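You operate a simulated robot arm through the tools that you are given. There is no shell and no other tool.

Carry out the task below with a simulated robot arm. There is one attempt and no reset: what you move stays moved.

Task
Zero the counter of washer one and step it dry 3 times.
Fine: water shut and jets at AIR before the first step; the counter ends on 3.

It is judged by the outcome, as a careful person would: the job done as asked, and still so three seconds after it is handed in. It fails if anything else is knocked over, pushed out of place, dropped, spilled or broken.

Robot
A 7-joint arm with a two-finger parallel gripper, fixed in place. Base frame: the origin is at the foot of the arm, x ahead of it, y to its left, z up. Lengths are in m, angles in rad, forces in N, time in s.
With the tool pointing down near the work surface it reaches from about 0.2 to 0.66 m from the base axis. Its first joint turns from -1.152 to 1.152 rad. Payload 1.57 kg.
Tool frame: the origin (TCP) lies between the finger pads and is the grasp point; the fingertips stand 0.03 m ahead of it; z points along the fingers, y is the line along which they close. Largest opening 0.11 m; finger width 0.024, thickness 0.012; the body of the gripper, 0.048 by 0.112 m, starts 0.078 m behind the TCP.
Orientation is that of the tool frame in the base frame, as [roll, pitch, yaw] about the fixed x, y, z axes, in that order (R = Rz(yaw) Ry(pitch) Rx(roll)). With the fingers straight down and closing along the base's y, the tool's x points along the base's -x, its y along +y and its z along -z.

Tools
- The arm moves only by the tool apply_moves. Its argument "commands" is a list of rows, each a list of 7 numbers: the shift along the base's x, y, z in units of 500 mm (1.0 is 500 mm), then the turn, a rotation vector about the base's x, y, z in units of 180 degrees (1.0 is 180 degrees), then the closure, from 0 (fully open) to 1 (shut). In form: [[dx, dy, dz, wx, wy, wz, claw], ...]. A call has 1 to 20 rows; each row is the pose to reach, as a shift and turn from the pose commanded when the call began. A call with a number of a shift or a turn outside -1 to 1 is refused whole. Each row takes 0.2 s and may step no farther than 0.05 m and 0.15 rad from the row before; otherwise, or with a gripper value out of range, the whole call is refused. A pose out of reach is approached as far as the arm can. The call stops where the force on the tool passes 80 N (or 10 N more than at its start, if that is more) or the arm is blocked; 0.2 s more then pass. The fingers move at their own pace (about 0.108 m/s each) and stop on an object; they squeeze with about 29 N. The grip force told is the motor's: it shows also when the fingers shut on nothing. Time passes only in rows, and 0.2 s behind the last, so rows that repeat a pose let the fingers close. The reply holds the time, the measured pose of the TCP, the force on the tool along the base axes, the opening and the grip force, in the units named above and with some noise, with the torque about the TCP (base axes, N m) and any sound that the robot's microphone picked up, and new pictures: "pictures" is both (left out), scene, wrist or none.
- Cameras (640 x 400 px; columns grow to the right, rows downward): "scene" is fixed at [0.1707, -0.4129, 1.3826]; the picture's right is [0.60, -0.80, 0.00], its down [-0.62, -0.46, -0.64] and it looks along [0.51, 0.38, -0.77] (base axes); focal length 266 px, centre (320, 200). "wrist" rides on the gripper at [0.07, 0.016, -0.141] in the tool frame; the picture's right is [-0.23, 0.97, 0.00], its down [-0.86, -0.20, -0.48] and it looks along [-0.47, -0.11, 0.88] (tool axes); focal length 222 px, centre (320, 200). There is no depth. A picture from a camera that has moved, and an enlarged one, comes with that camera's place and axes in the base frame and with its lens.
- enlarge(camera, box): a new picture of the part [left, top, right, bottom] of that camera's present view, enlarged. No time passes.
- finish_job(): hands the job in; it is judged then, once.

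Nothing tells you positions but the pictures and the camera data. Unless the task says otherwise, let go and move clear before handing in.

The tools are called after ">>>" as name(argument=value, ...) on one line, values as JSON. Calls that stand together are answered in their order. apply_moves: Moves the arm, as the interface text tells. Its arguments: {"type":"object","properties":{"commands":{"type":"array"},"pictures":{"type":"string","enum":["both","scene","wrist","none"]}},"required":["commands"]} The other tools are called the same way: enlarge (camera, box) takes an enlarged picture of a part of a camera's view; finish_job () hands the job in.

At the start:

```text
t: 0.0
tool_pos: [0.4572, -0.0655, 1.1124]
tool_rot: [-3.141, 0.0, 3.141]
force: [1.0, 0.5, -0.9]
wrist_torque: [0.01, -0.04, 0.01]
gripper_width: 0.1101
grasp_force: 0.1
```

scene: 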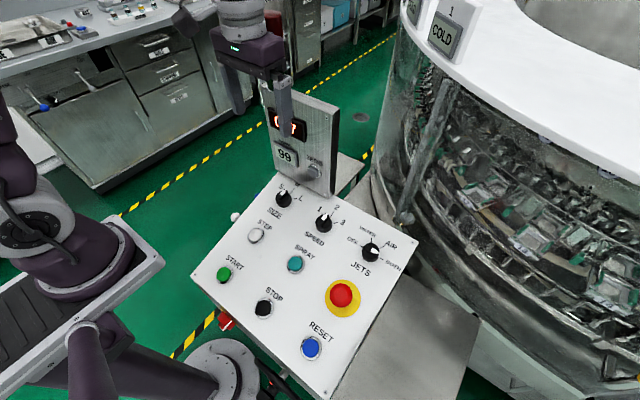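
wrist: 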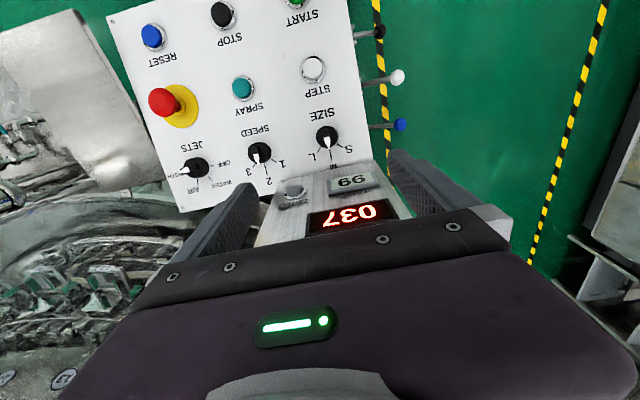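

I see a control panel with a STEP button, SIZE/SPEED/JETS knobs, SPRAY button, START/STOP/RESET, an emergency stop, and a counter box showing 037 with another display (99) and a small button or key. On the side there are levers (black, white, blue). I'll look closer before moving.

>>> enlarge(camera="scene", box=[180, 70, 440, 232])

>>> enlarge(camera="scene", box=[180, 200, 440, 362])

>>> enlarge(camera="wrist", box=[100, 0, 420, 200])

>>> enlarge(camera="wrist", box=[220, 90, 420, 240])

>>> enlarge(camera="scene", box=[380, 0, 540, 100])

```text
2.46 times, centred on (310, 151) of scene
camera zoom: at [0.1707, -0.4129, 1.3826], right [0.6, -0.8, 0.0], down [-0.62, -0.46, -0.64], along [0.51, 0.38, -0.77], focal length 654 px, centre (345, 321)
```

zoom: 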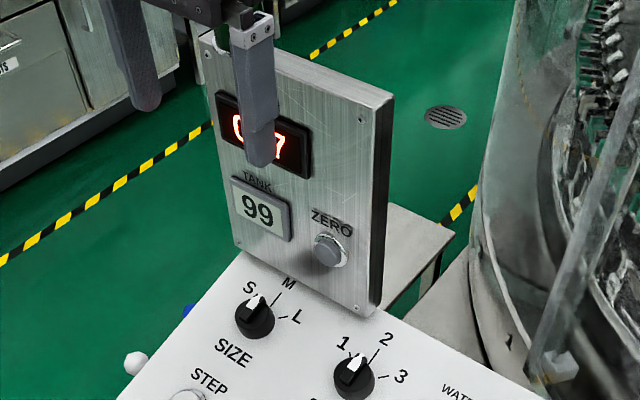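

```text
2.46 times, centred on (310, 281) of scene
camera zoom: at [0.1707, -0.4129, 1.3826], right [0.6, -0.8, 0.0], down [-0.62, -0.46, -0.64], along [0.51, 0.38, -0.77], focal length 654 px, centre (345, 1)
```

zoom: 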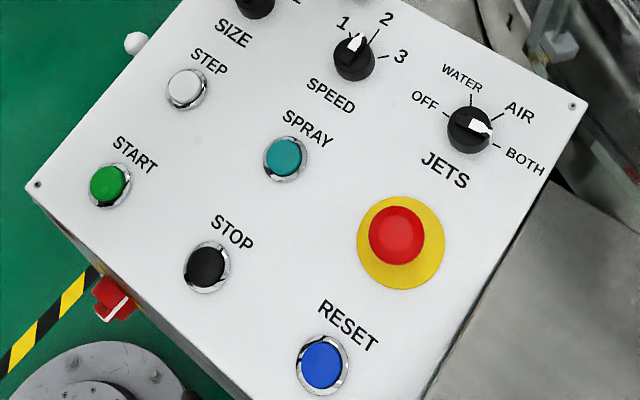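

```text
2.00 times, centred on (260, 100) of wrist
camera zoom: at [0.3871, -0.0503, 1.2546], right [0.23, 0.97, 0.0], down [0.86, -0.2, 0.48], along [0.47, -0.11, -0.88], focal length 444 px, centre (440, 400)
```

zoom: 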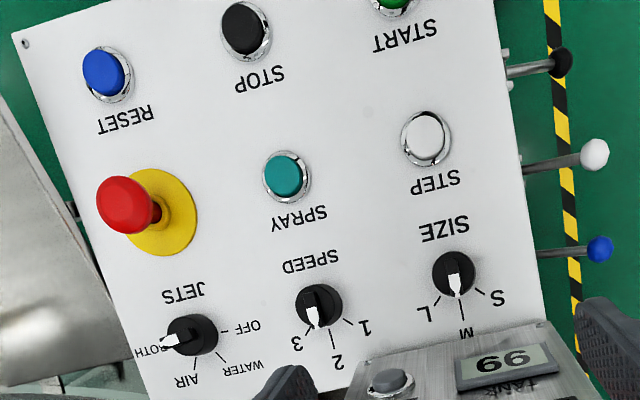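

```text
2.67 times, centred on (320, 165) of wrist
camera zoom: at [0.3871, -0.0503, 1.2546], right [0.23, 0.97, 0.0], down [0.86, -0.2, 0.48], along [0.47, -0.11, -0.88], focal length 592 px, centre (320, 293)
```

zoom: 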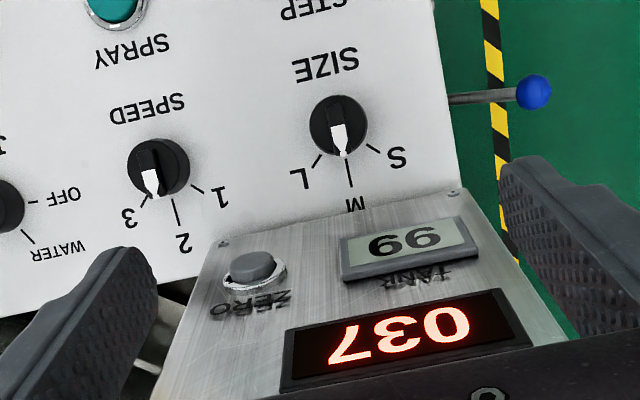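

```text
4.00 times, centred on (460, 50) of scene
camera zoom: at [0.1707, -0.4129, 1.3826], right [0.6, -0.8, 0.0], down [-0.62, -0.46, -0.64], along [0.51, 0.38, -0.77], focal length 1063 px, centre (-240, 800)
```

zoom: 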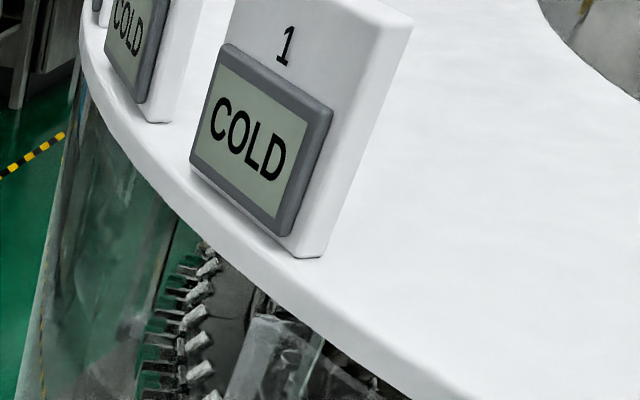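

The panel faces the arm, with a ZERO button, a 037 counter and a TANK 99 display on the upright box. I'll zoom in on the side levers, the red part at the front edge, and the JETS knob.

>>> enlarge(camera="wrist", box=[330, 0, 450, 140])

>>> enlarge(camera="scene", box=[190, 290, 290, 350])

>>> enlarge(camera="scene", box=[330, 200, 430, 290])

>>> enlarge(camera="scene", box=[160, 190, 280, 270])

>>> enlarge(camera="scene", box=[360, 100, 480, 240])

>>> enlarge(camera="scene", box=[0, 0, 240, 150])

>>> enlarge(camera="wrist", box=[150, 130, 250, 210])

```text
2.86 times, centred on (390, 70) of wrist
camera zoom: at [0.3871, -0.0503, 1.2546], right [0.23, 0.97, 0.0], down [0.86, -0.2, 0.48], along [0.47, -0.11, -0.88], focal length 635 px, centre (120, 571)
```

zoom: 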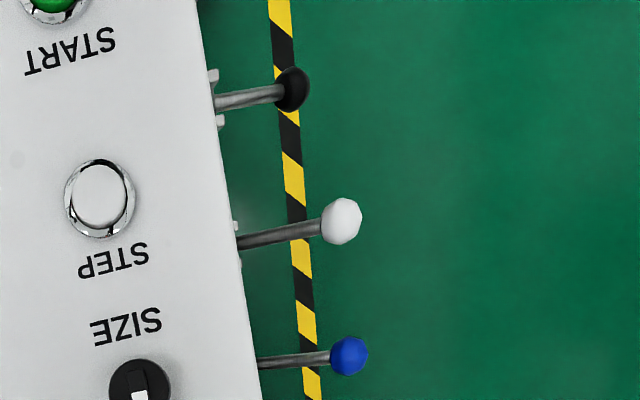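

```text
6.40 times, centred on (240, 320) of scene
camera zoom: at [0.1707, -0.4129, 1.3826], right [0.6, -0.8, 0.0], down [-0.62, -0.46, -0.64], along [0.51, 0.38, -0.77], focal length 1701 px, centre (832, -568)
```

zoom: 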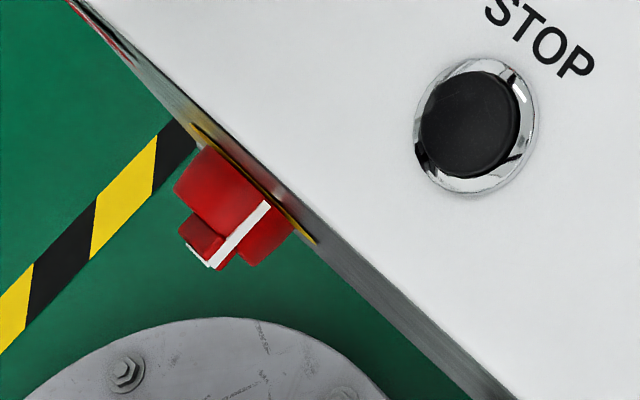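

```text
4.44 times, centred on (380, 245) of scene
camera zoom: at [0.1707, -0.4129, 1.3826], right [0.6, -0.8, 0.0], down [-0.62, -0.46, -0.64], along [0.51, 0.38, -0.77], focal length 1181 px, centre (53, 0)
```

zoom: 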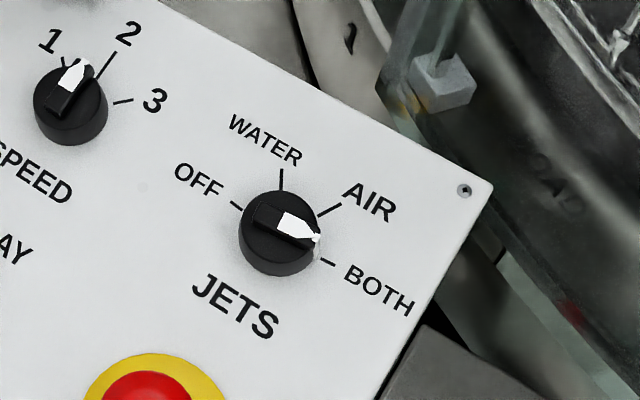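

```text
5.00 times, centred on (220, 230) of scene
camera zoom: at [0.1707, -0.4129, 1.3826], right [0.6, -0.8, 0.0], down [-0.62, -0.46, -0.64], along [0.51, 0.38, -0.77], focal length 1329 px, centre (820, 50)
```

zoom: 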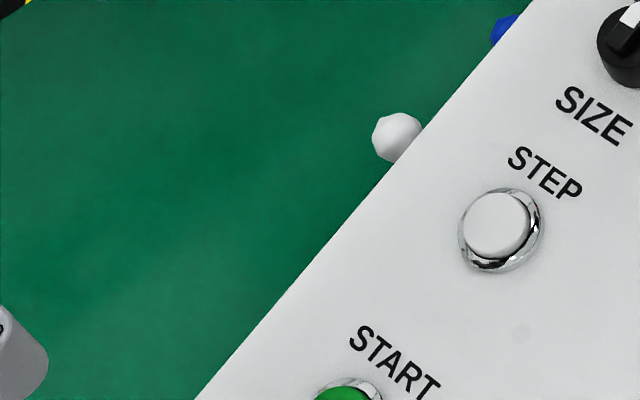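

```text
2.86 times, centred on (420, 170) of scene
camera zoom: at [0.1707, -0.4129, 1.3826], right [0.6, -0.8, 0.0], down [-0.62, -0.46, -0.64], along [0.51, 0.38, -0.77], focal length 759 px, centre (34, 286)
```

zoom: 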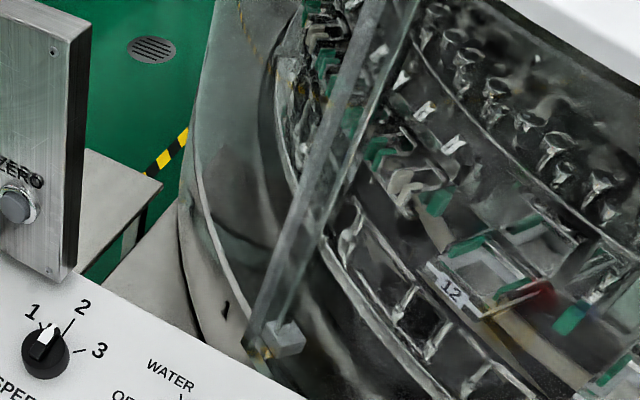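

```text
2.67 times, centred on (120, 75) of scene
camera zoom: at [0.1707, -0.4129, 1.3826], right [0.6, -0.8, 0.0], down [-0.62, -0.46, -0.64], along [0.51, 0.38, -0.77], focal length 709 px, centre (853, 533)
```

zoom: 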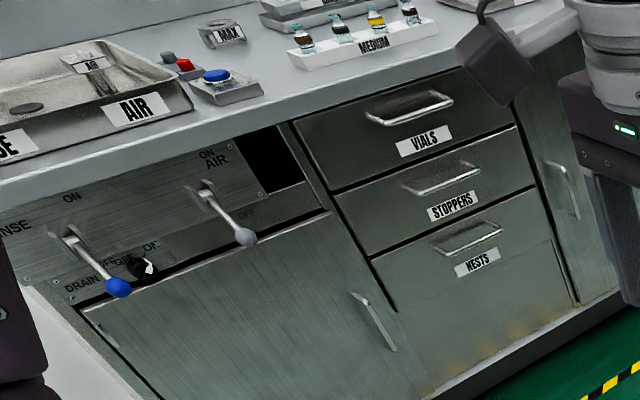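

```text
5.00 times, centred on (200, 170) of wrist
camera zoom: at [0.3871, -0.0503, 1.2546], right [0.23, 0.97, 0.0], down [0.86, -0.2, 0.48], along [0.47, -0.11, -0.88], focal length 1111 px, centre (920, 350)
```

zoom: 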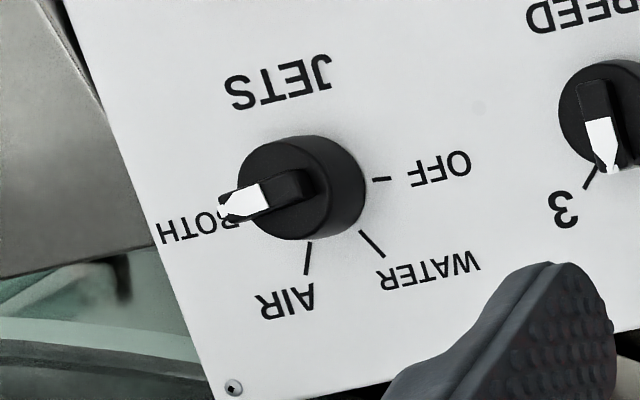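

JETS points to BOTH, and three levers (black, white, blue) stick out of the panel's left side, probably fluid valves. I'll swing the arm to the left and yaw the camera so I can read the labels on that side.

>>> apply_moves(commands=[[-0.007, 0.072, 0, 0, 0, -0.0455, 0], [-0.013, 0.144, 0, 0, 0, -0.0909, 0], [-0.02, 0.216, 0, 0, 0, -0.1364, 0], [-0.027, 0.287, 0, 0, 0, -0.1818, 0], [-0.034, 0.359, 0, 0, 0, -0.2273, 0], [-0.04, 0.431, 0, 0, 0, -0.2727, 0], [-0.047, 0.503, 0, 0, 0, -0.3182, 0], [-0.054, 0.575, 0, 0, 0, -0.3636, 0], [-0.06, 0.646, 0, 0, 0, -0.4091, 0], [-0.067, 0.718, 0, 0, 0, -0.4545, 0], [-0.074, 0.79, -0.02, 0, 0, -0.5, 0], [-0.074, 0.79, -0.02, 0, 0, -0.5, 0]], pictures="both")

```text
t: 2.6
tool_pos: [0.4194, 0.328, 1.1014]
tool_rot: [-3.141, 0.0, 1.569]
force: [-0.1, -0.8, 0.3]
wrist_torque: [-0.01, 0.01, 0.02]
gripper_width: 0.1101
grasp_force: 0.0
camera wrist: at [0.4357, 0.3986, 1.243], right [0.97, -0.23, 0.0], down [-0.2, -0.85, 0.48], along [-0.11, -0.47, -0.88], focal length 222 px, centre (320, 200)
```

scene: 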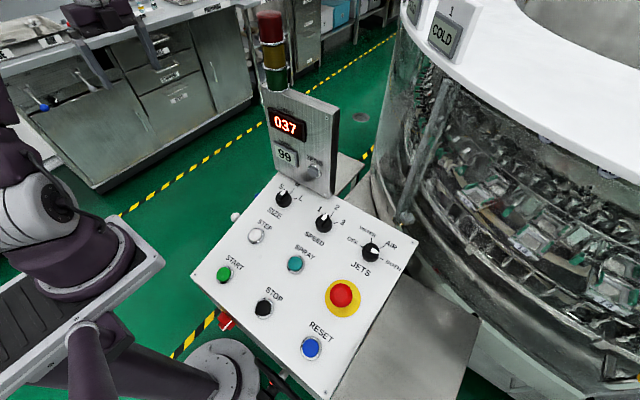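
wrist: 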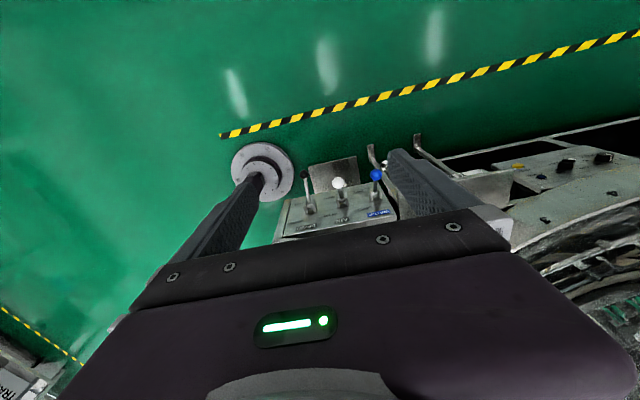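

I can now see the lever plates on the left face, and a signal tower stands behind the counter box. I'll zoom in on the lever labels.

>>> enlarge(camera="wrist", box=[260, 150, 420, 250])

>>> enlarge(camera="scene", box=[230, 0, 360, 200])

```text
4.00 times, centred on (340, 200) of wrist
camera zoom: at [0.4357, 0.3986, 1.243], right [0.97, -0.23, 0.0], down [-0.2, -0.85, 0.48], along [-0.11, -0.47, -0.88], focal length 888 px, centre (240, 200)
```

zoom: 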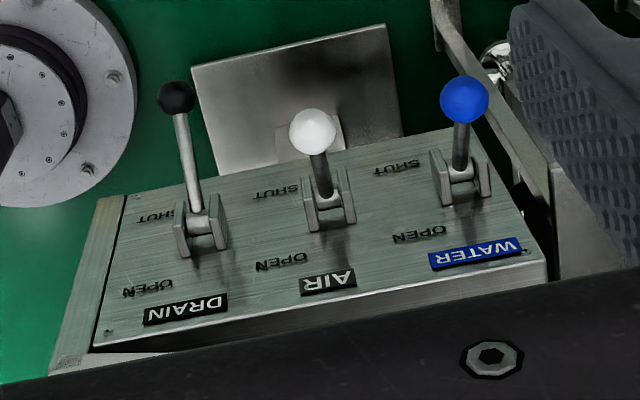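

```text
2.00 times, centred on (295, 100) of scene
camera zoom: at [0.1707, -0.4129, 1.3826], right [0.6, -0.8, 0.0], down [-0.62, -0.46, -0.64], along [0.51, 0.38, -0.77], focal length 532 px, centre (370, 400)
```

zoom: 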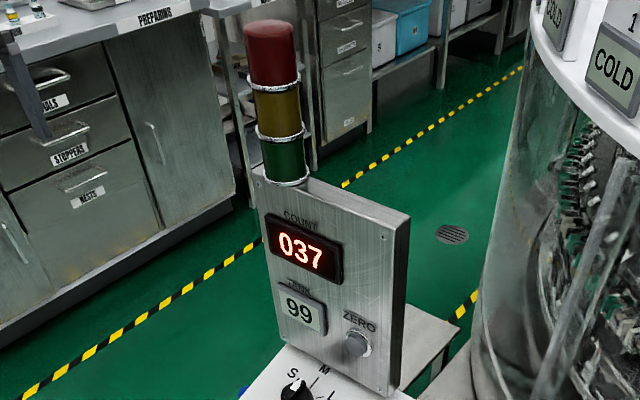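

The left-side plate carries DRAIN (black, down at SHUT), AIR (white, up at OPEN) and WATER (blue, up at OPEN, ball near x 0.536, y 0.13, z 0.653). I'll lower and tilt the camera for a side view before touching the WATER lever.

>>> apply_moves(commands=[[0.008, 0, -0.085, -0.021, 0, 0, 0], [0.015, 0, -0.17, -0.042, 0, 0, 0], [0.023, 0, -0.255, -0.063, 0, 0, 0], [0.03, 0, -0.34, -0.084, 0, 0, 0], [0.038, 0, -0.425, -0.105, 0, 0, 0], [0.045, 0, -0.51, -0.126, 0, 0, 0], [0.053, 0, -0.595, -0.147, 0, 0, 0], [0.06, 0, -0.66, -0.1667, 0, 0, 0], [0.06, 0, -0.66, -0.1667, 0, 0, 0]], pictures="both")

```text
t: 4.6
tool_pos: [0.4502, 0.3282, 0.7716]
tool_rot: [3.141, 0.526, 1.571]
force: [0.1, -0.3, 0.2]
wrist_torque: [-0.02, -0.03, -0.04]
gripper_width: 0.11
grasp_force: 0.0
camera wrist: at [0.4674, 0.4602, 0.8597], right [0.97, -0.2, 0.11], down [-0.2, -0.5, 0.84], along [-0.11, -0.84, -0.53], focal length 222 px, centre (320, 200)
```

scene: 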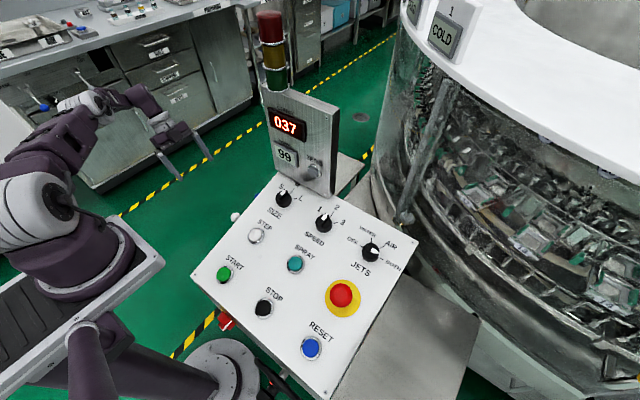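
wrist: 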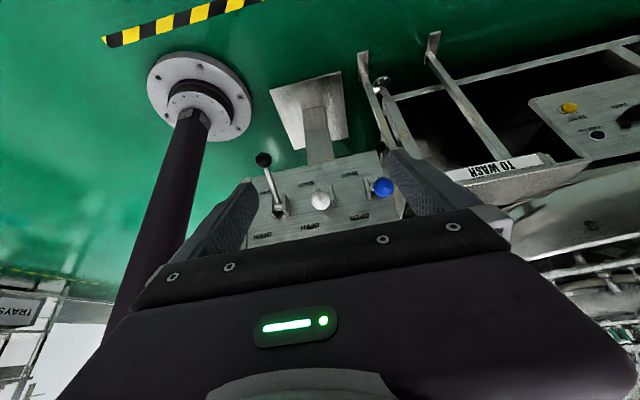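

>>> enlarge(camera="wrist", box=[240, 140, 420, 250])

>>> enlarge(camera="wrist", box=[340, 20, 640, 200])

```text
3.56 times, centred on (330, 195) of wrist
camera zoom: at [0.4674, 0.4602, 0.8597], right [0.97, -0.2, 0.11], down [-0.2, -0.5, 0.84], along [-0.11, -0.84, -0.53], focal length 790 px, centre (284, 218)
```

zoom: 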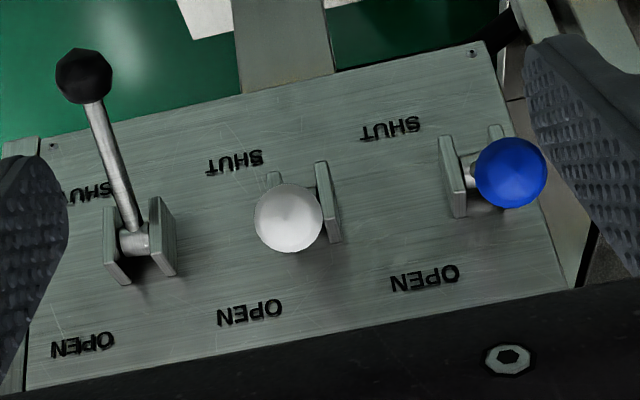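

```text
2.13 times, centred on (490, 110) of wrist
camera zoom: at [0.4674, 0.4602, 0.8597], right [0.97, -0.2, 0.11], down [-0.2, -0.5, 0.84], along [-0.11, -0.84, -0.53], focal length 474 px, centre (-43, 392)
```

zoom: 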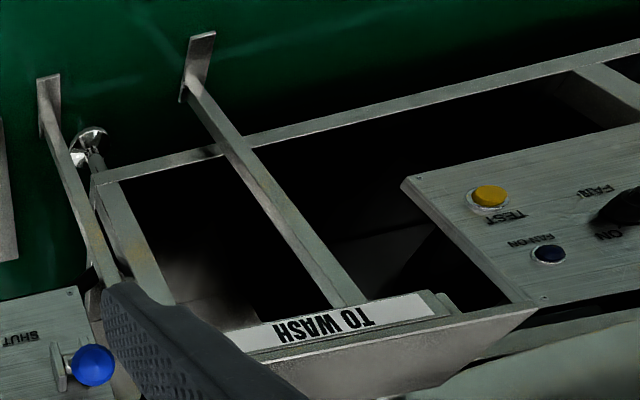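

The side view confirms it: WATER and AIR levers are up (OPEN) and DRAIN is down (SHUT), with the pivot line near z 0.59. I'll close the fingers, straighten the tool and hover just above the blue WATER ball.

>>> apply_moves(commands=[[0, 0, 0.02, 0, 0, 0, 1], [0.02, 0, 0.03, 0.02, 0, 0, 1], [0.06, -0.04, 0.03, 0.06, 0, 0, 1], [0.1, -0.12, 0.03, 0.1, 0, 0, 1], [0.14, -0.2, 0.02, 0.14, 0, 0, 1], [0.1736, -0.28, 0, 0.1667, 0, 0, 1], [0.1736, -0.34, -0.03, 0.1667, 0, 0, 1], [0.1736, -0.395, -0.06, 0.1667, 0, 0, 1], [0.1736, -0.395, -0.06, 0.1667, 0, 0, 1]], pictures="both")

```text
t: 6.6
tool_pos: [0.5369, 0.1292, 0.7419]
tool_rot: [-3.141, -0.001, 1.57]
force: [-0.6, 0.5, 0.7]
wrist_torque: [0.0, 0.01, 0.0]
gripper_width: 0.0002
grasp_force: 21.7
camera wrist: at [0.5533, 0.2005, 0.8831], right [0.97, -0.23, 0.0], down [-0.2, -0.86, 0.48], along [-0.11, -0.47, -0.88], focal length 222 px, centre (320, 200)
```

scene: 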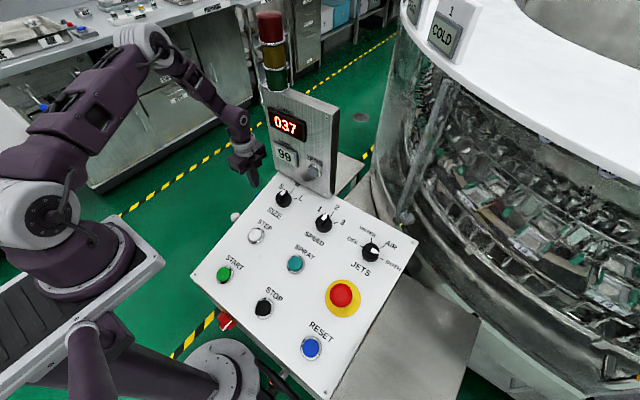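
wrist: 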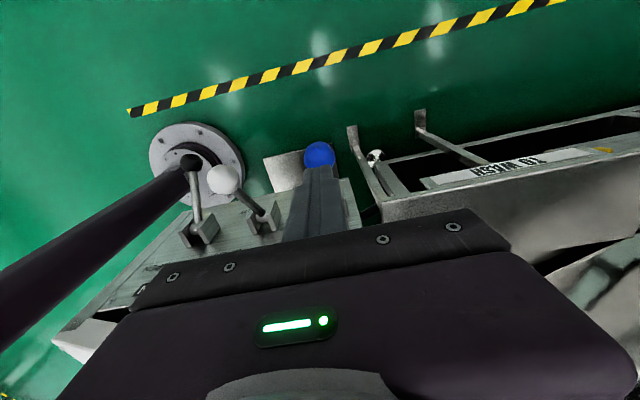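

The closed fingertips hover directly over the blue WATER ball, with clear space around it. I'll press it down along its arc in stages.

>>> apply_moves(commands=[[-0.003, 0, -0.045, 0, 0, 0, 1], [-0.002, -0.005, -0.08, 0, 0, 0, 1], [0, 0.0188, -0.1162, -0.0167, 0, 0, 1], [0, 0.0378, -0.1498, -0.0333, 0, 0, 1], [0, 0.0508, -0.1854, -0.05, 0, 0, 1], [0, 0.0574, -0.222, -0.0667, 0, 0, 1]], pictures="both")

```text
t: 8.0
tool_pos: [0.537, 0.16, 0.6307]
tool_rot: [3.141, 0.212, 1.569]
force: [0.7, 0.8, 0.2]
wrist_torque: [0.0, -0.04, -0.05]
gripper_width: 0.0
grasp_force: 21.1
camera wrist: at [0.5537, 0.258, 0.7555], right [0.97, -0.22, 0.05], down [-0.2, -0.74, 0.65], along [-0.11, -0.64, -0.76], focal length 222 px, centre (320, 200)
```

scene: 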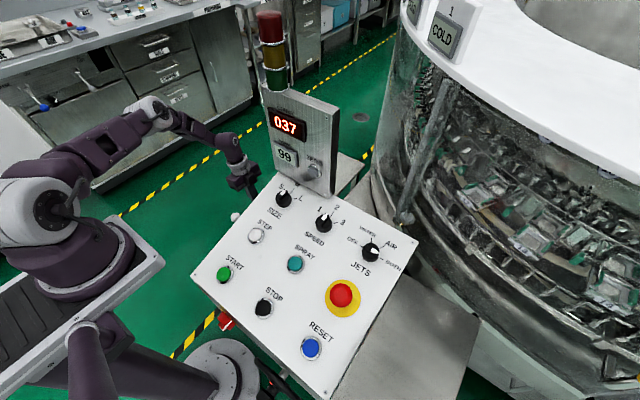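
wrist: 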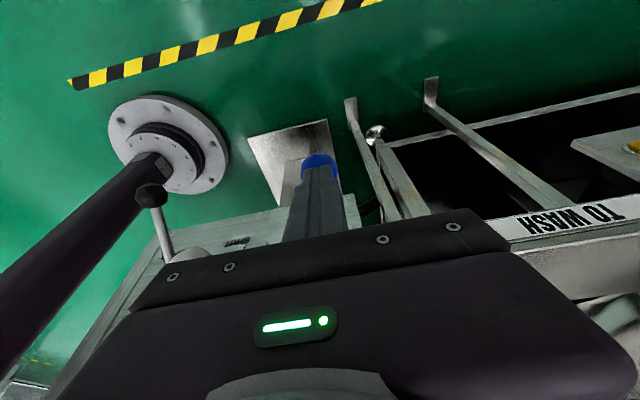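

The ball is following the fingertip with almost no resistance. I'll continue along the arc to the SHUT end.

>>> apply_moves(commands=[[0, 0.0004, -0.0368, -0.0167, 0, 0, 1], [0, -0.0054, -0.0726, -0.0333, 0, 0, 1], [0, -0.0172, -0.1062, -0.05, 0, 0, 1], [0, -0.0248, -0.1258, -0.0667, 0, 0, 1], [0, -0.0302, -0.1348, -0.0722, 0, 0, 1]], pictures="both")

```text
t: 9.2
tool_pos: [0.5292, 0.1546, 0.5854]
tool_rot: [-3.133, 0.425, 1.579]
force: [0.2, -0.5, -0.4]
wrist_torque: [0.02, 0.01, -0.02]
gripper_width: 0.0002
grasp_force: 21.6
out of reach, approached as far as the arm can: row 4, 5
camera wrist: at [0.5456, 0.2778, 0.6859], right [0.98, -0.2, 0.09], down [-0.19, -0.58, 0.79], along [-0.11, -0.79, -0.61], focal length 222 px, centre (320, 200)
```

scene: 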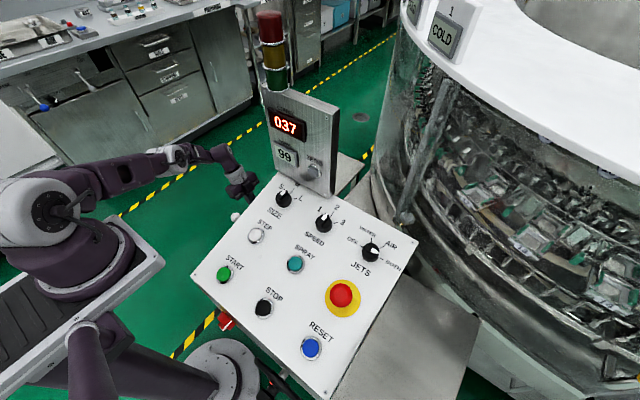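
wrist: 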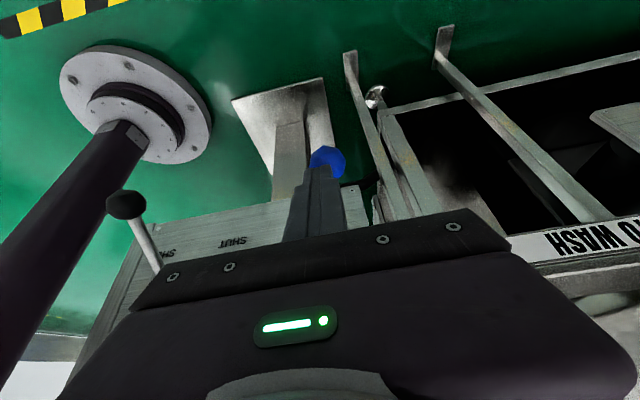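

The arm ran out of reach just before the lever's end stop because tilting the hand lengthens the stretch. I'll back up slightly, make the tool vertical again, and check where the lever sits.

>>> apply_moves(commands=[[0, 0, 0.03, 0.03, 0, 0, 1], [0, 0, 0.06, 0.07, 0, 0, 1], [0, 0, 0.09, 0.11, 0, 0, 1], [0, 0, 0.12, 0.1389, 0, 0, 1], [0, 0, 0.12, 0.1389, 0, 0, 1]], pictures="both")

```text
t: 10.4
tool_pos: [0.5278, 0.1559, 0.6465]
tool_rot: [-3.141, -0.002, 1.571]
force: [-0.5, 0.2, 0.0]
wrist_torque: [0.02, 0.01, 0.01]
gripper_width: 0.0002
grasp_force: 21.1
camera wrist: at [0.5441, 0.2257, 0.788], right [0.97, -0.23, 0.0], down [-0.2, -0.86, 0.48], along [-0.11, -0.47, -0.88], focal length 222 px, centre (320, 200)
```

scene: 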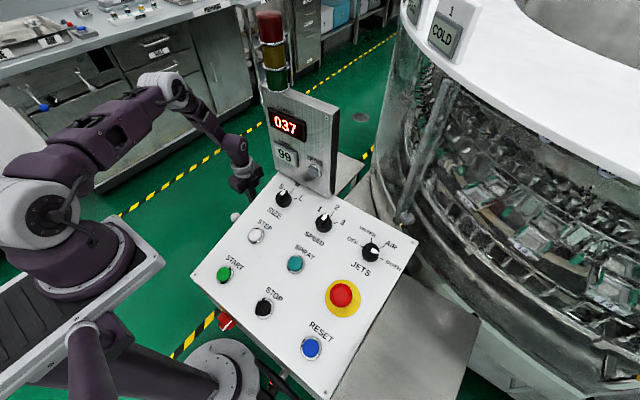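
wrist: 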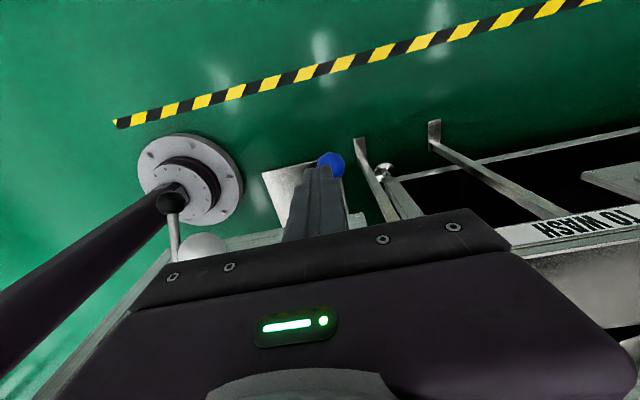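

The lever is about three quarters down and holds where I leave it. I'll push it the rest of the way with the tool vertical.

>>> apply_moves(commands=[[0.01, -0.014, -0.035, 0, 0, 0, 1], [0.018, -0.028, -0.073, 0, 0, 0, 1], [0.018, -0.028, -0.105, 0, 0, 0, 1], [0.018, -0.0414, -0.1302, 0, 0, 0, 1], [0.018, -0.0536, -0.1478, 0, 0, 0, 1], [0.018, -0.063, -0.157, 0, 0, 0, 1], [0.018, -0.063, -0.157, 0, 0, 0, 1]], pictures="both")

```text
t: 11.8
tool_pos: [0.5363, 0.1319, 0.5743]
tool_rot: [-3.137, -0.006, 1.572]
force: [-15.5, -1.1, 39.0]
wrist_torque: [-0.16, 0.51, -0.05]
gripper_width: 0.0002
grasp_force: 21.6
stopped in row 6: the force on the tool passed its limit at 97 N (the readings are from after the stop); the commanded pose is now the measured one
camera wrist: at [0.5538, 0.2006, 0.7162], right [0.97, -0.23, -0.01], down [-0.2, -0.86, 0.48], along [-0.11, -0.46, -0.88], focal length 222 px, centre (320, 200)
```

scene: 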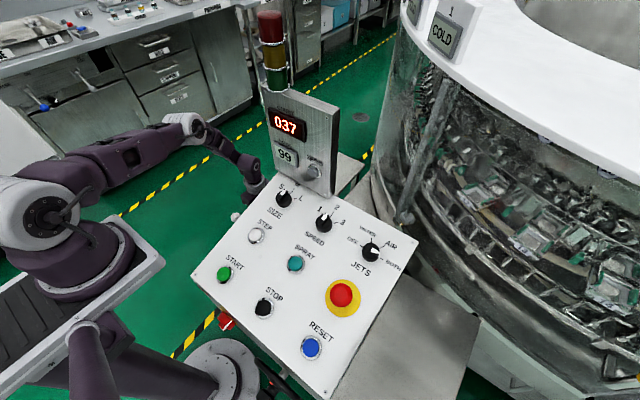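
wrist: 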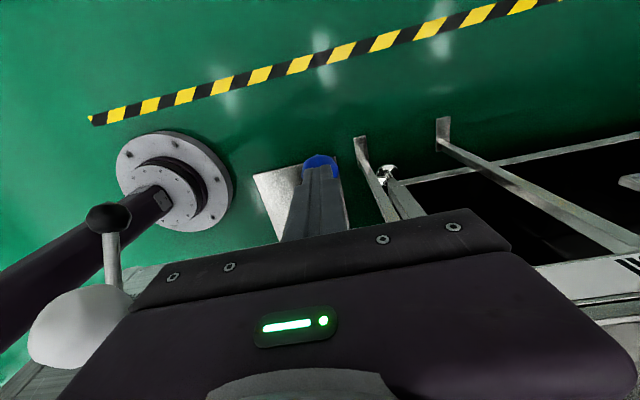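

The lever hit its stop, with force rising sharply at the low end. I'll back away upward and outward, then check its position from the side.

>>> apply_moves(commands=[[0, 0, 0.06, 0, 0, 0, 1], [0, 0.02, 0.14, 0, 0, 0, 1], [0, 0.08, 0.22, 0, 0, 0, 1], [-0.03, 0.15, 0.29, 0, 0, 0, 1], [-0.07, 0.22, 0.34, -0.04, 0, 0, 1], [-0.11, 0.29, 0.38, -0.08, 0, 0, 1], [-0.15, 0.35, 0.4, -0.12, 0, 0, 1], [-0.17, 0.4, 0.4, -0.1667, 0, 0, 1], [-0.17, 0.4, 0.4, -0.1667, 0, 0, 1]], pictures="both")

>>> enlarge(camera="wrist", box=[240, 140, 420, 250])

```text
refused: row 4 steps farther than a row can; nothing moved
```

```text
3.56 times, centred on (330, 195) of wrist
camera zoom: at [0.5538, 0.2006, 0.7162], right [0.97, -0.23, -0.01], down [-0.2, -0.86, 0.48], along [-0.11, -0.46, -0.88], focal length 790 px, centre (284, 218)
```

zoom: 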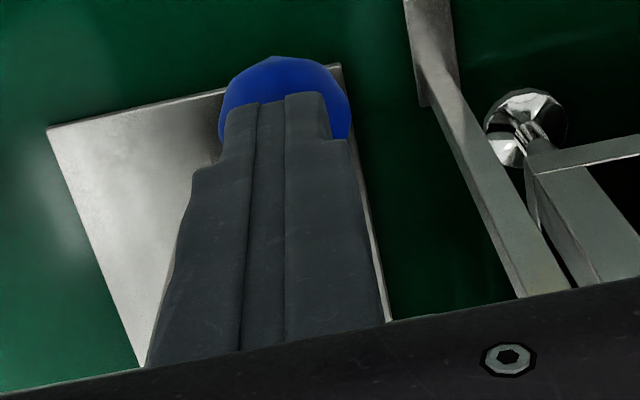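

The call was refused because one step was slightly too long. I'll repeat the retreat with smaller steps.

>>> apply_moves(commands=[[0, 0, 0.06, 0, 0, 0, 1], [0, 0.02, 0.14, 0, 0, 0, 1], [0, 0.07, 0.21, 0, 0, 0, 1], [-0.02, 0.12, 0.27, 0, 0, 0, 1], [-0.05, 0.18, 0.32, -0.03, 0, 0, 1], [-0.08, 0.24, 0.36, -0.06, 0, 0, 1], [-0.11, 0.3, 0.38, -0.09, 0, 0, 1], [-0.14, 0.36, 0.4, -0.13, 0, 0, 1], [-0.17, 0.4, 0.4, -0.1667, 0, 0, 1], [-0.17, 0.4, 0.4, -0.1667, 0, 0, 1]], pictures="both")

```text
t: 13.9
tool_pos: [0.4519, 0.3311, 0.7723]
tool_rot: [-3.141, 0.52, 1.57]
force: [-0.5, 0.5, -0.4]
wrist_torque: [0.0, 0.03, 0.0]
gripper_width: 0.0001
grasp_force: 21.6
camera wrist: at [0.4696, 0.461, 0.8599], right [0.97, -0.2, 0.11], down [-0.2, -0.5, 0.84], along [-0.11, -0.84, -0.53], focal length 222 px, centre (320, 200)
```

scene: 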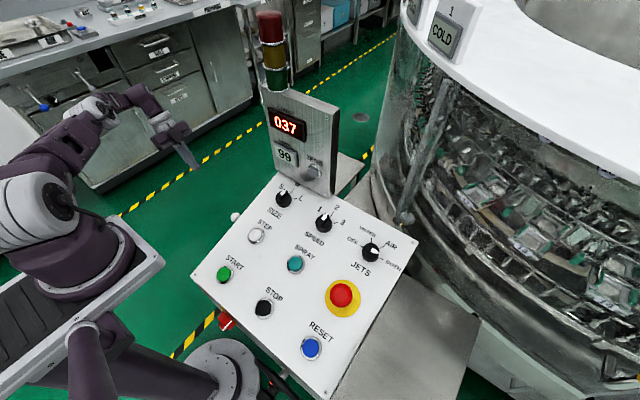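
wrist: 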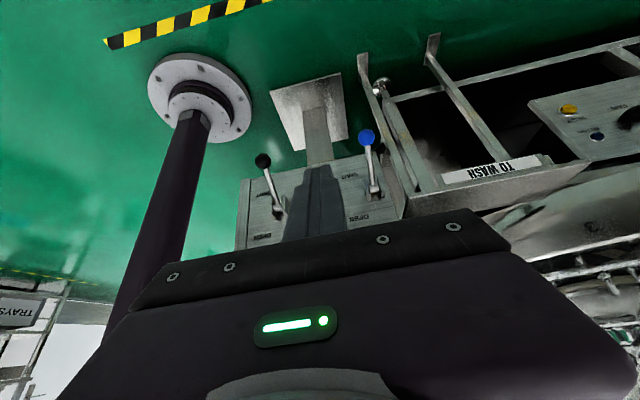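

The WATER lever now sits at SHUT, matching the DRAIN lever's angle. Next I'll raise the arm, swing over to the JETS knob (near x 0.48, y -0.33, z 0.83), and look at it closely with the fingers open.

>>> apply_moves(commands=[[-0.0167, -0.0167, 0.0817, 0.0278, 0, 0, 0.5], [-0.0333, -0.0333, 0.1633, 0.0556, 0, 0, 0.5], [-0.05, -0.05, 0.245, 0.0833, 0, 0, 0.5], [-0.0667, -0.0667, 0.3267, 0.1111, 0, 0, 0.5], [-0.0833, -0.0833, 0.4083, 0.1389, 0, 0, 0.5], [-0.1, -0.1, 0.49, 0.1667, 0, 0, 0.5], [-0.1, -0.1, 0.49, 0.1667, 0, 0, 0.5]], pictures="wrist")

```text
t: 15.6
tool_pos: [0.4045, 0.28, 1.0205]
tool_rot: [-3.139, -0.007, 1.57]
force: [-0.2, -0.2, -0.4]
wrist_torque: [0.0, 0.0, -0.03]
gripper_width: 0.0549
grasp_force: 0.0
camera wrist: at [0.4211, 0.3496, 1.1622], right [0.97, -0.23, 0.0], down [-0.2, -0.86, 0.47], along [-0.11, -0.46, -0.88], focal length 222 px, centre (320, 200)
```

wrist: 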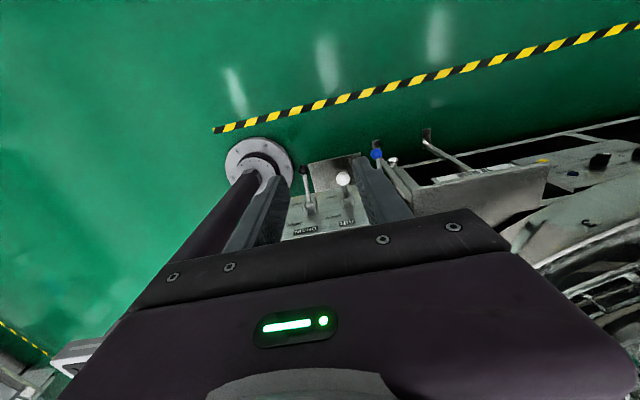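

The arm is raised and clear of the levers. Now I'll sweep across in front of the counter box while yawing back, ending above the JETS knob.

>>> apply_moves(commands=[[-0.01, -0.0915, 0.02, 0, 0, 0.0385, 0], [-0.02, -0.183, 0.04, 0, 0, 0.0769, 0], [-0.03, -0.2745, 0.05, 0, 0, 0.1154, 0], [-0.04, -0.366, 0.05, 0, 0, 0.1538, 0], [-0.04, -0.4575, 0.05, 0, 0, 0.1923, 0], [-0.04, -0.549, 0.05, 0, 0, 0.2308, 0], [-0.04, -0.6405, 0.05, 0, 0, 0.2692, 0], [-0.03, -0.732, 0.05, 0, 0, 0.3077, 0], [-0.02, -0.8235, 0.04, 0, 0, 0.3462, 0], [-0.01, -0.91, 0.02, 0, 0, 0.3846, 0], [0, -0.99, 0, 0, 0, 0.4231, 0]], pictures="scene")

```text
t: 17.9
tool_pos: [0.4024, -0.2142, 1.0168]
tool_rot: [-3.139, -0.006, 2.903]
force: [0.1, -0.4, 0.0]
wrist_torque: [0.01, 0.02, -0.02]
gripper_width: 0.11
grasp_force: 0.1
```

scene: 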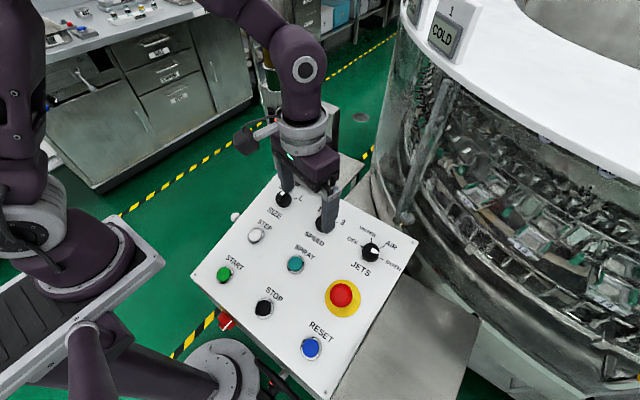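

The arm is above the panel and clear. I'll finish the move to the viewing pose over JETS.

>>> apply_moves(commands=[[0.012, -0.07, -0.03, 0, 0, 0.026, 0], [0.024, -0.14, -0.06, 0, 0, 0.052, 0], [0.036, -0.2, -0.09, 0, 0, 0.0769, 0], [0.036, -0.2, -0.09, 0, 0, 0.0769, 0]], pictures="both")

>>> enlarge(camera="wrist", box=[230, 120, 410, 240])

>>> enlarge(camera="wrist", box=[100, 0, 500, 250])

```text
t: 18.9
tool_pos: [0.4196, -0.3159, 0.9722]
tool_rot: [-3.141, -0.005, -3.139]
force: [-0.6, -0.4, 0.2]
wrist_torque: [0.0, 0.0, 0.01]
gripper_width: 0.1103
grasp_force: 0.0
camera wrist: at [0.351, -0.2982, 1.1137], right [0.23, 0.97, 0.0], down [0.86, -0.2, 0.47], along [0.46, -0.11, -0.88], focal length 222 px, centre (320, 200)
```

scene: 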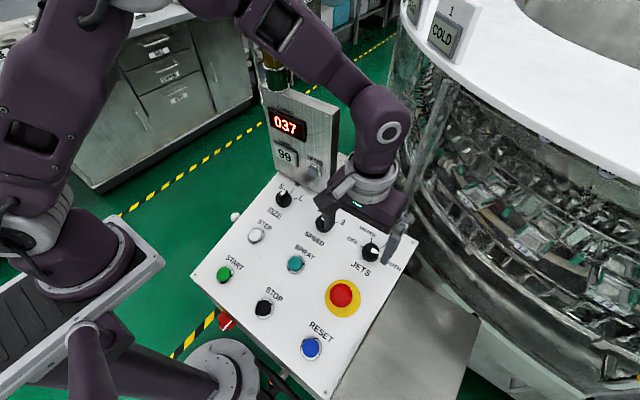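
wrist: 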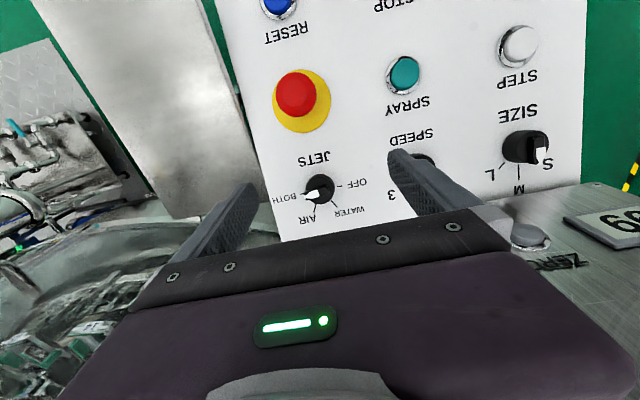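

```text
3.33 times, centred on (320, 180) of wrist
camera zoom: at [0.351, -0.2982, 1.1137], right [0.23, 0.97, 0.0], down [0.86, -0.2, 0.47], along [0.46, -0.11, -0.88], focal length 740 px, centre (320, 267)
```

zoom: 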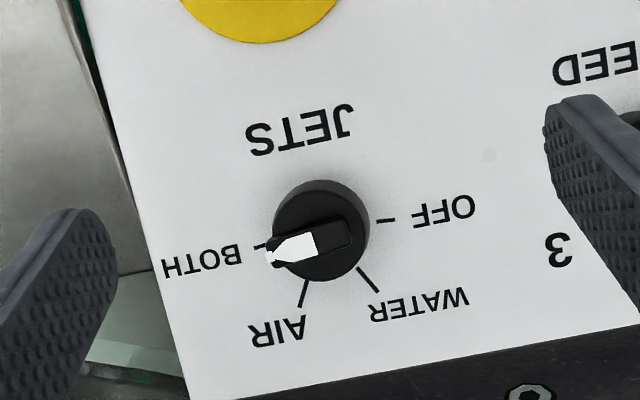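

```text
1.60 times, centred on (300, 125) of wrist
camera zoom: at [0.351, -0.2982, 1.1137], right [0.23, 0.97, 0.0], down [0.86, -0.2, 0.47], along [0.46, -0.11, -0.88], focal length 355 px, centre (352, 320)
```

zoom: 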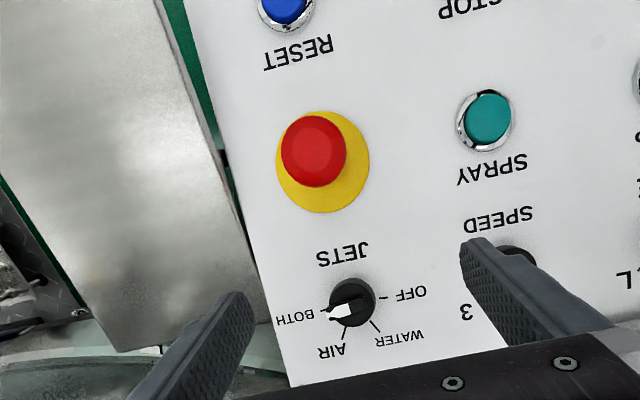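

JETS is at BOTH, with 60° between positions, so AIR is one 60° step counter-clockwise seen from above. The panel slopes about 16.5° and the knob base is near (0.487, -0.328, 0.821). I'll align the tool with the panel normal, pre-turned by -30°, and hover over the knob.

>>> apply_moves(commands=[[0.017, -0.005, -0.0136, 0.0048, -0.0179, -0.0331, 0.27], [0.034, -0.01, -0.04, 0.0096, -0.0358, -0.0662, 0.27], [0.051, -0.015, -0.075, 0.0144, -0.0537, -0.0993, 0.27], [0.068, -0.02, -0.11, 0.0192, -0.0716, -0.1324, 0.27], [0.0848, -0.0242, -0.1364, 0.024, -0.0895, -0.1655, 0.27], [0.0848, -0.0242, -0.1364, 0.024, -0.0895, -0.1655, 0.27]], pictures="both")

>>> enlarge(camera="wrist", box=[220, 100, 420, 225])

>>> enlarge(camera="scene", box=[320, 180, 440, 260])

```text
t: 20.4
tool_pos: [0.4629, -0.3277, 0.9051]
tool_rot: [2.997, 0.244, 2.6]
force: [-0.9, -0.1, 0.4]
wrist_torque: [0.01, 0.0, -0.01]
gripper_width: 0.08
grasp_force: 0.2
camera wrist: at [0.3735, -0.2779, 1.026], right [0.66, 0.73, 0.19], down [0.48, -0.6, 0.64], along [0.58, -0.33, -0.75], focal length 222 px, centre (320, 200)
```

scene: 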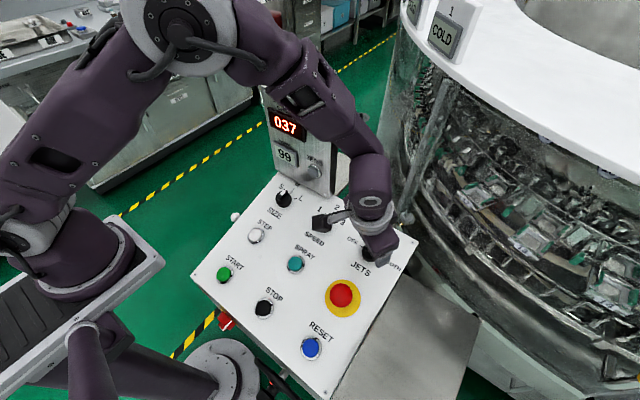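
wrist: 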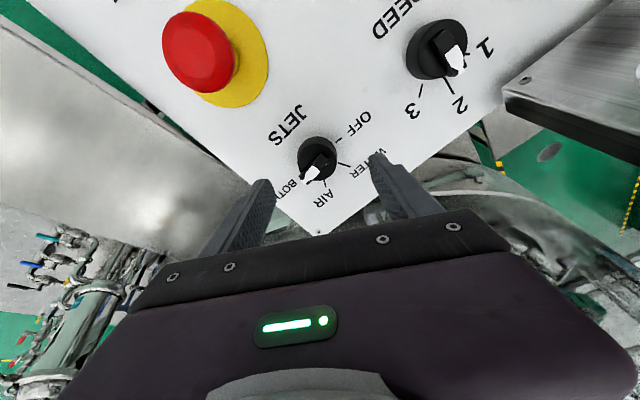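

```text
3.20 times, centred on (320, 162) of wrist
camera zoom: at [0.3735, -0.2779, 1.026], right [0.66, 0.73, 0.19], down [0.48, -0.6, 0.64], along [0.58, -0.33, -0.75], focal length 711 px, centre (320, 320)
```

zoom: 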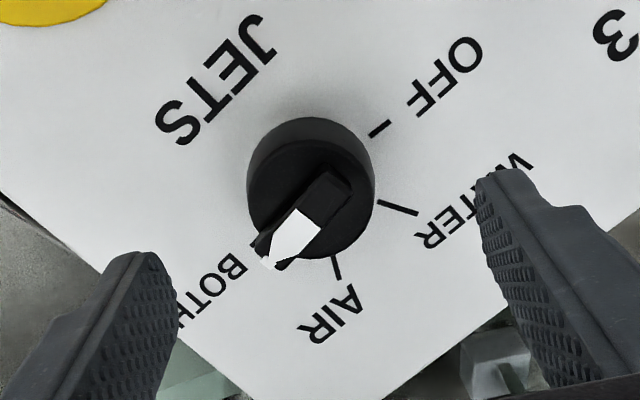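

```text
5.00 times, centred on (380, 220) of scene
camera zoom: at [0.1707, -0.4129, 1.3826], right [0.6, -0.8, 0.0], down [-0.62, -0.46, -0.64], along [0.51, 0.38, -0.77], focal length 1329 px, centre (20, 100)
```

zoom: 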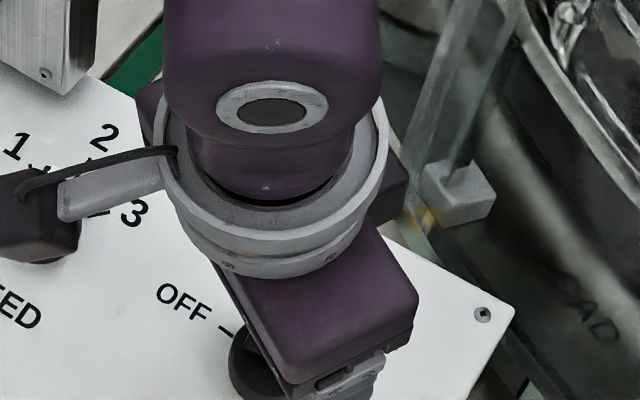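

The tool axis is aligned to within about 3 mm of the knob centre. I'll correct that small offset and descend around the knob with the fingers still open.

>>> apply_moves(commands=[[0.004, -0.0034, -0.033, 0, 0, 0, 0.27], [0.013, -0.0034, -0.066, 0, 0, 0, 0.27], [0.0224, -0.0034, -0.0985, 0, 0, 0, 0.27], [0.0224, -0.0034, -0.0985, 0, 0, 0, 0.27]], pictures="both")

>>> enlarge(camera="wrist", box=[220, 100, 420, 225])

```text
t: 21.4
tool_pos: [0.474, -0.3286, 0.8548]
tool_rot: [2.995, 0.245, 2.6]
force: [0.7, -0.2, -0.3]
wrist_torque: [-0.01, -0.02, 0.0]
gripper_width: 0.0803
grasp_force: 0.0
camera wrist: at [0.3849, -0.2786, 0.977], right [0.66, 0.73, 0.19], down [0.48, -0.6, 0.64], along [0.58, -0.33, -0.75], focal length 222 px, centre (320, 200)
```

scene: 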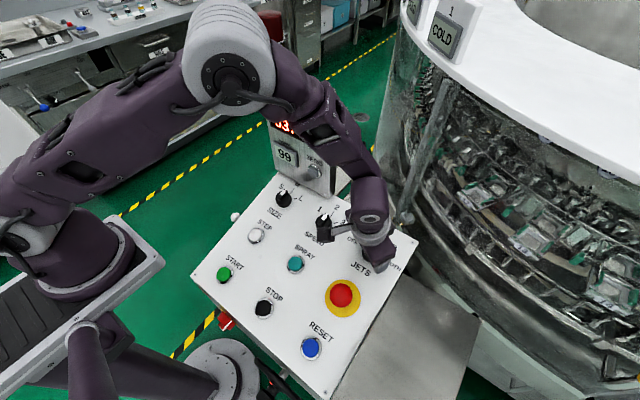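
wrist: 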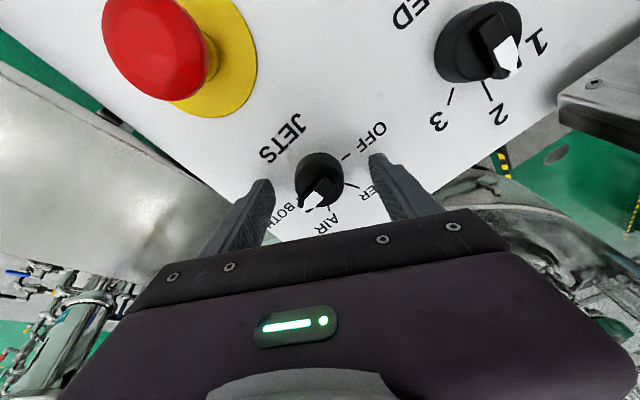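

```text
3.20 times, centred on (320, 162) of wrist
camera zoom: at [0.3849, -0.2786, 0.977], right [0.66, 0.73, 0.19], down [0.48, -0.6, 0.64], along [0.58, -0.33, -0.75], focal length 711 px, centre (320, 320)
```

zoom: 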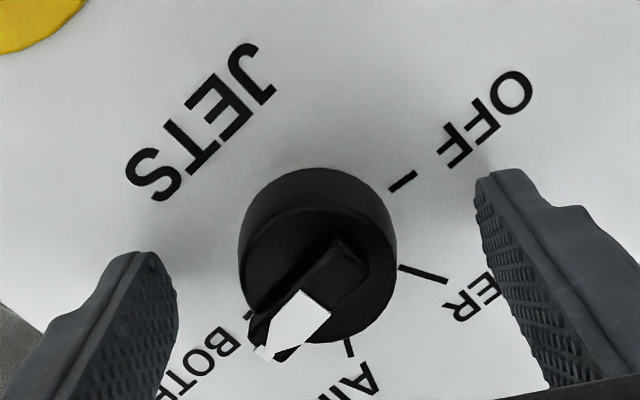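

The fingers straddle the knob nicely, but the pointer bar sits close to the closing direction. I'll rotate the open gripper another -60° around the knob axis so the fingers close on the sides across the pointer.

>>> apply_moves(commands=[[0, 0, 0.004, 0.0117, 0, -0.04, 0.27], [0, 0, 0.004, 0.0233, 0, -0.08, 0.27], [0, 0, 0.004, 0.035, 0, -0.12, 0.27], [0, 0, 0.004, 0.0467, 0, -0.16, 0.27], [0, 0, 0.004, 0.0583, 0, -0.2, 0.27], [0, 0, 0.004, 0.07, 0, -0.24, 0.27], [0, 0, 0.004, 0.0817, 0, -0.28, 0.27], [0, 0, 0.002, 0.0933, 0, -0.32, 0.27], [0, 0, 0.002, 0.0933, 0, -0.32, 0.27]], pictures="both")

>>> enlarge(camera="wrist", box=[220, 100, 420, 225])

```text
t: 23.4
tool_pos: [0.4736, -0.327, 0.8574]
tool_rot: [2.857, -0.001, 1.569]
force: [0.0, 0.3, 0.4]
wrist_torque: [0.01, 0.0, -0.02]
gripper_width: 0.0803
grasp_force: 0.0
camera wrist: at [0.4498, -0.2578, 0.9975], right [0.93, -0.23, 0.27], down [-0.33, -0.86, 0.4], along [0.14, -0.46, -0.87], focal length 222 px, centre (320, 200)
```

scene: 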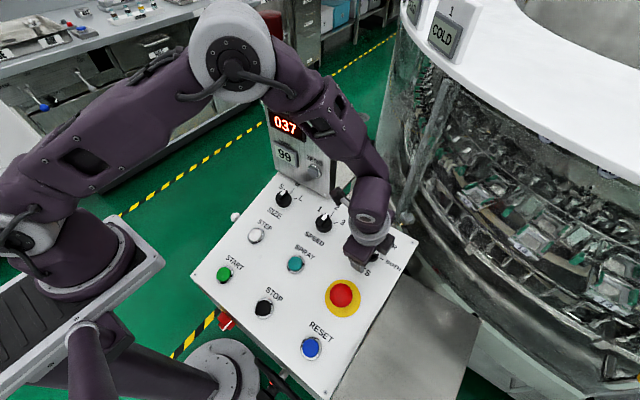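
wrist: 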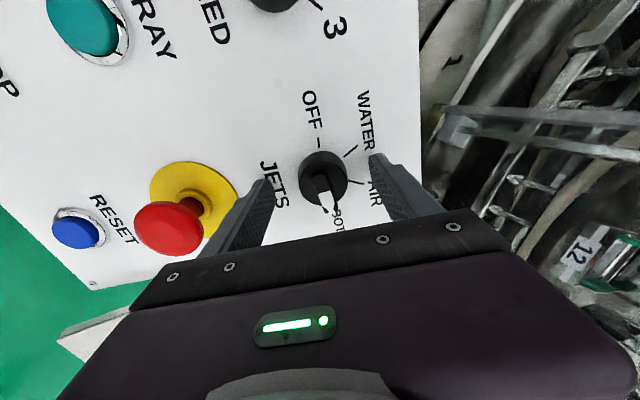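

```text
3.20 times, centred on (320, 162) of wrist
camera zoom: at [0.4498, -0.2578, 0.9975], right [0.93, -0.23, 0.27], down [-0.33, -0.86, 0.4], along [0.14, -0.46, -0.87], focal length 711 px, centre (320, 320)
```

zoom: 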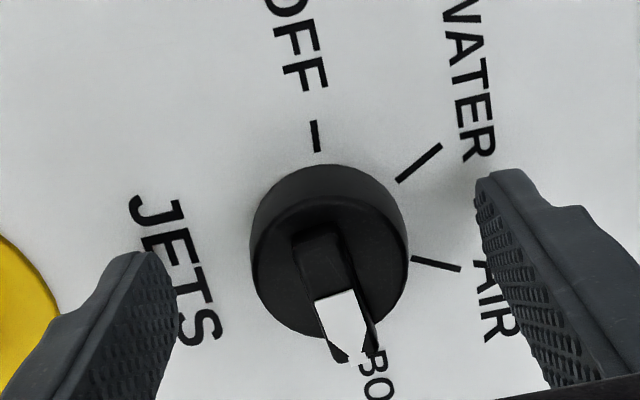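

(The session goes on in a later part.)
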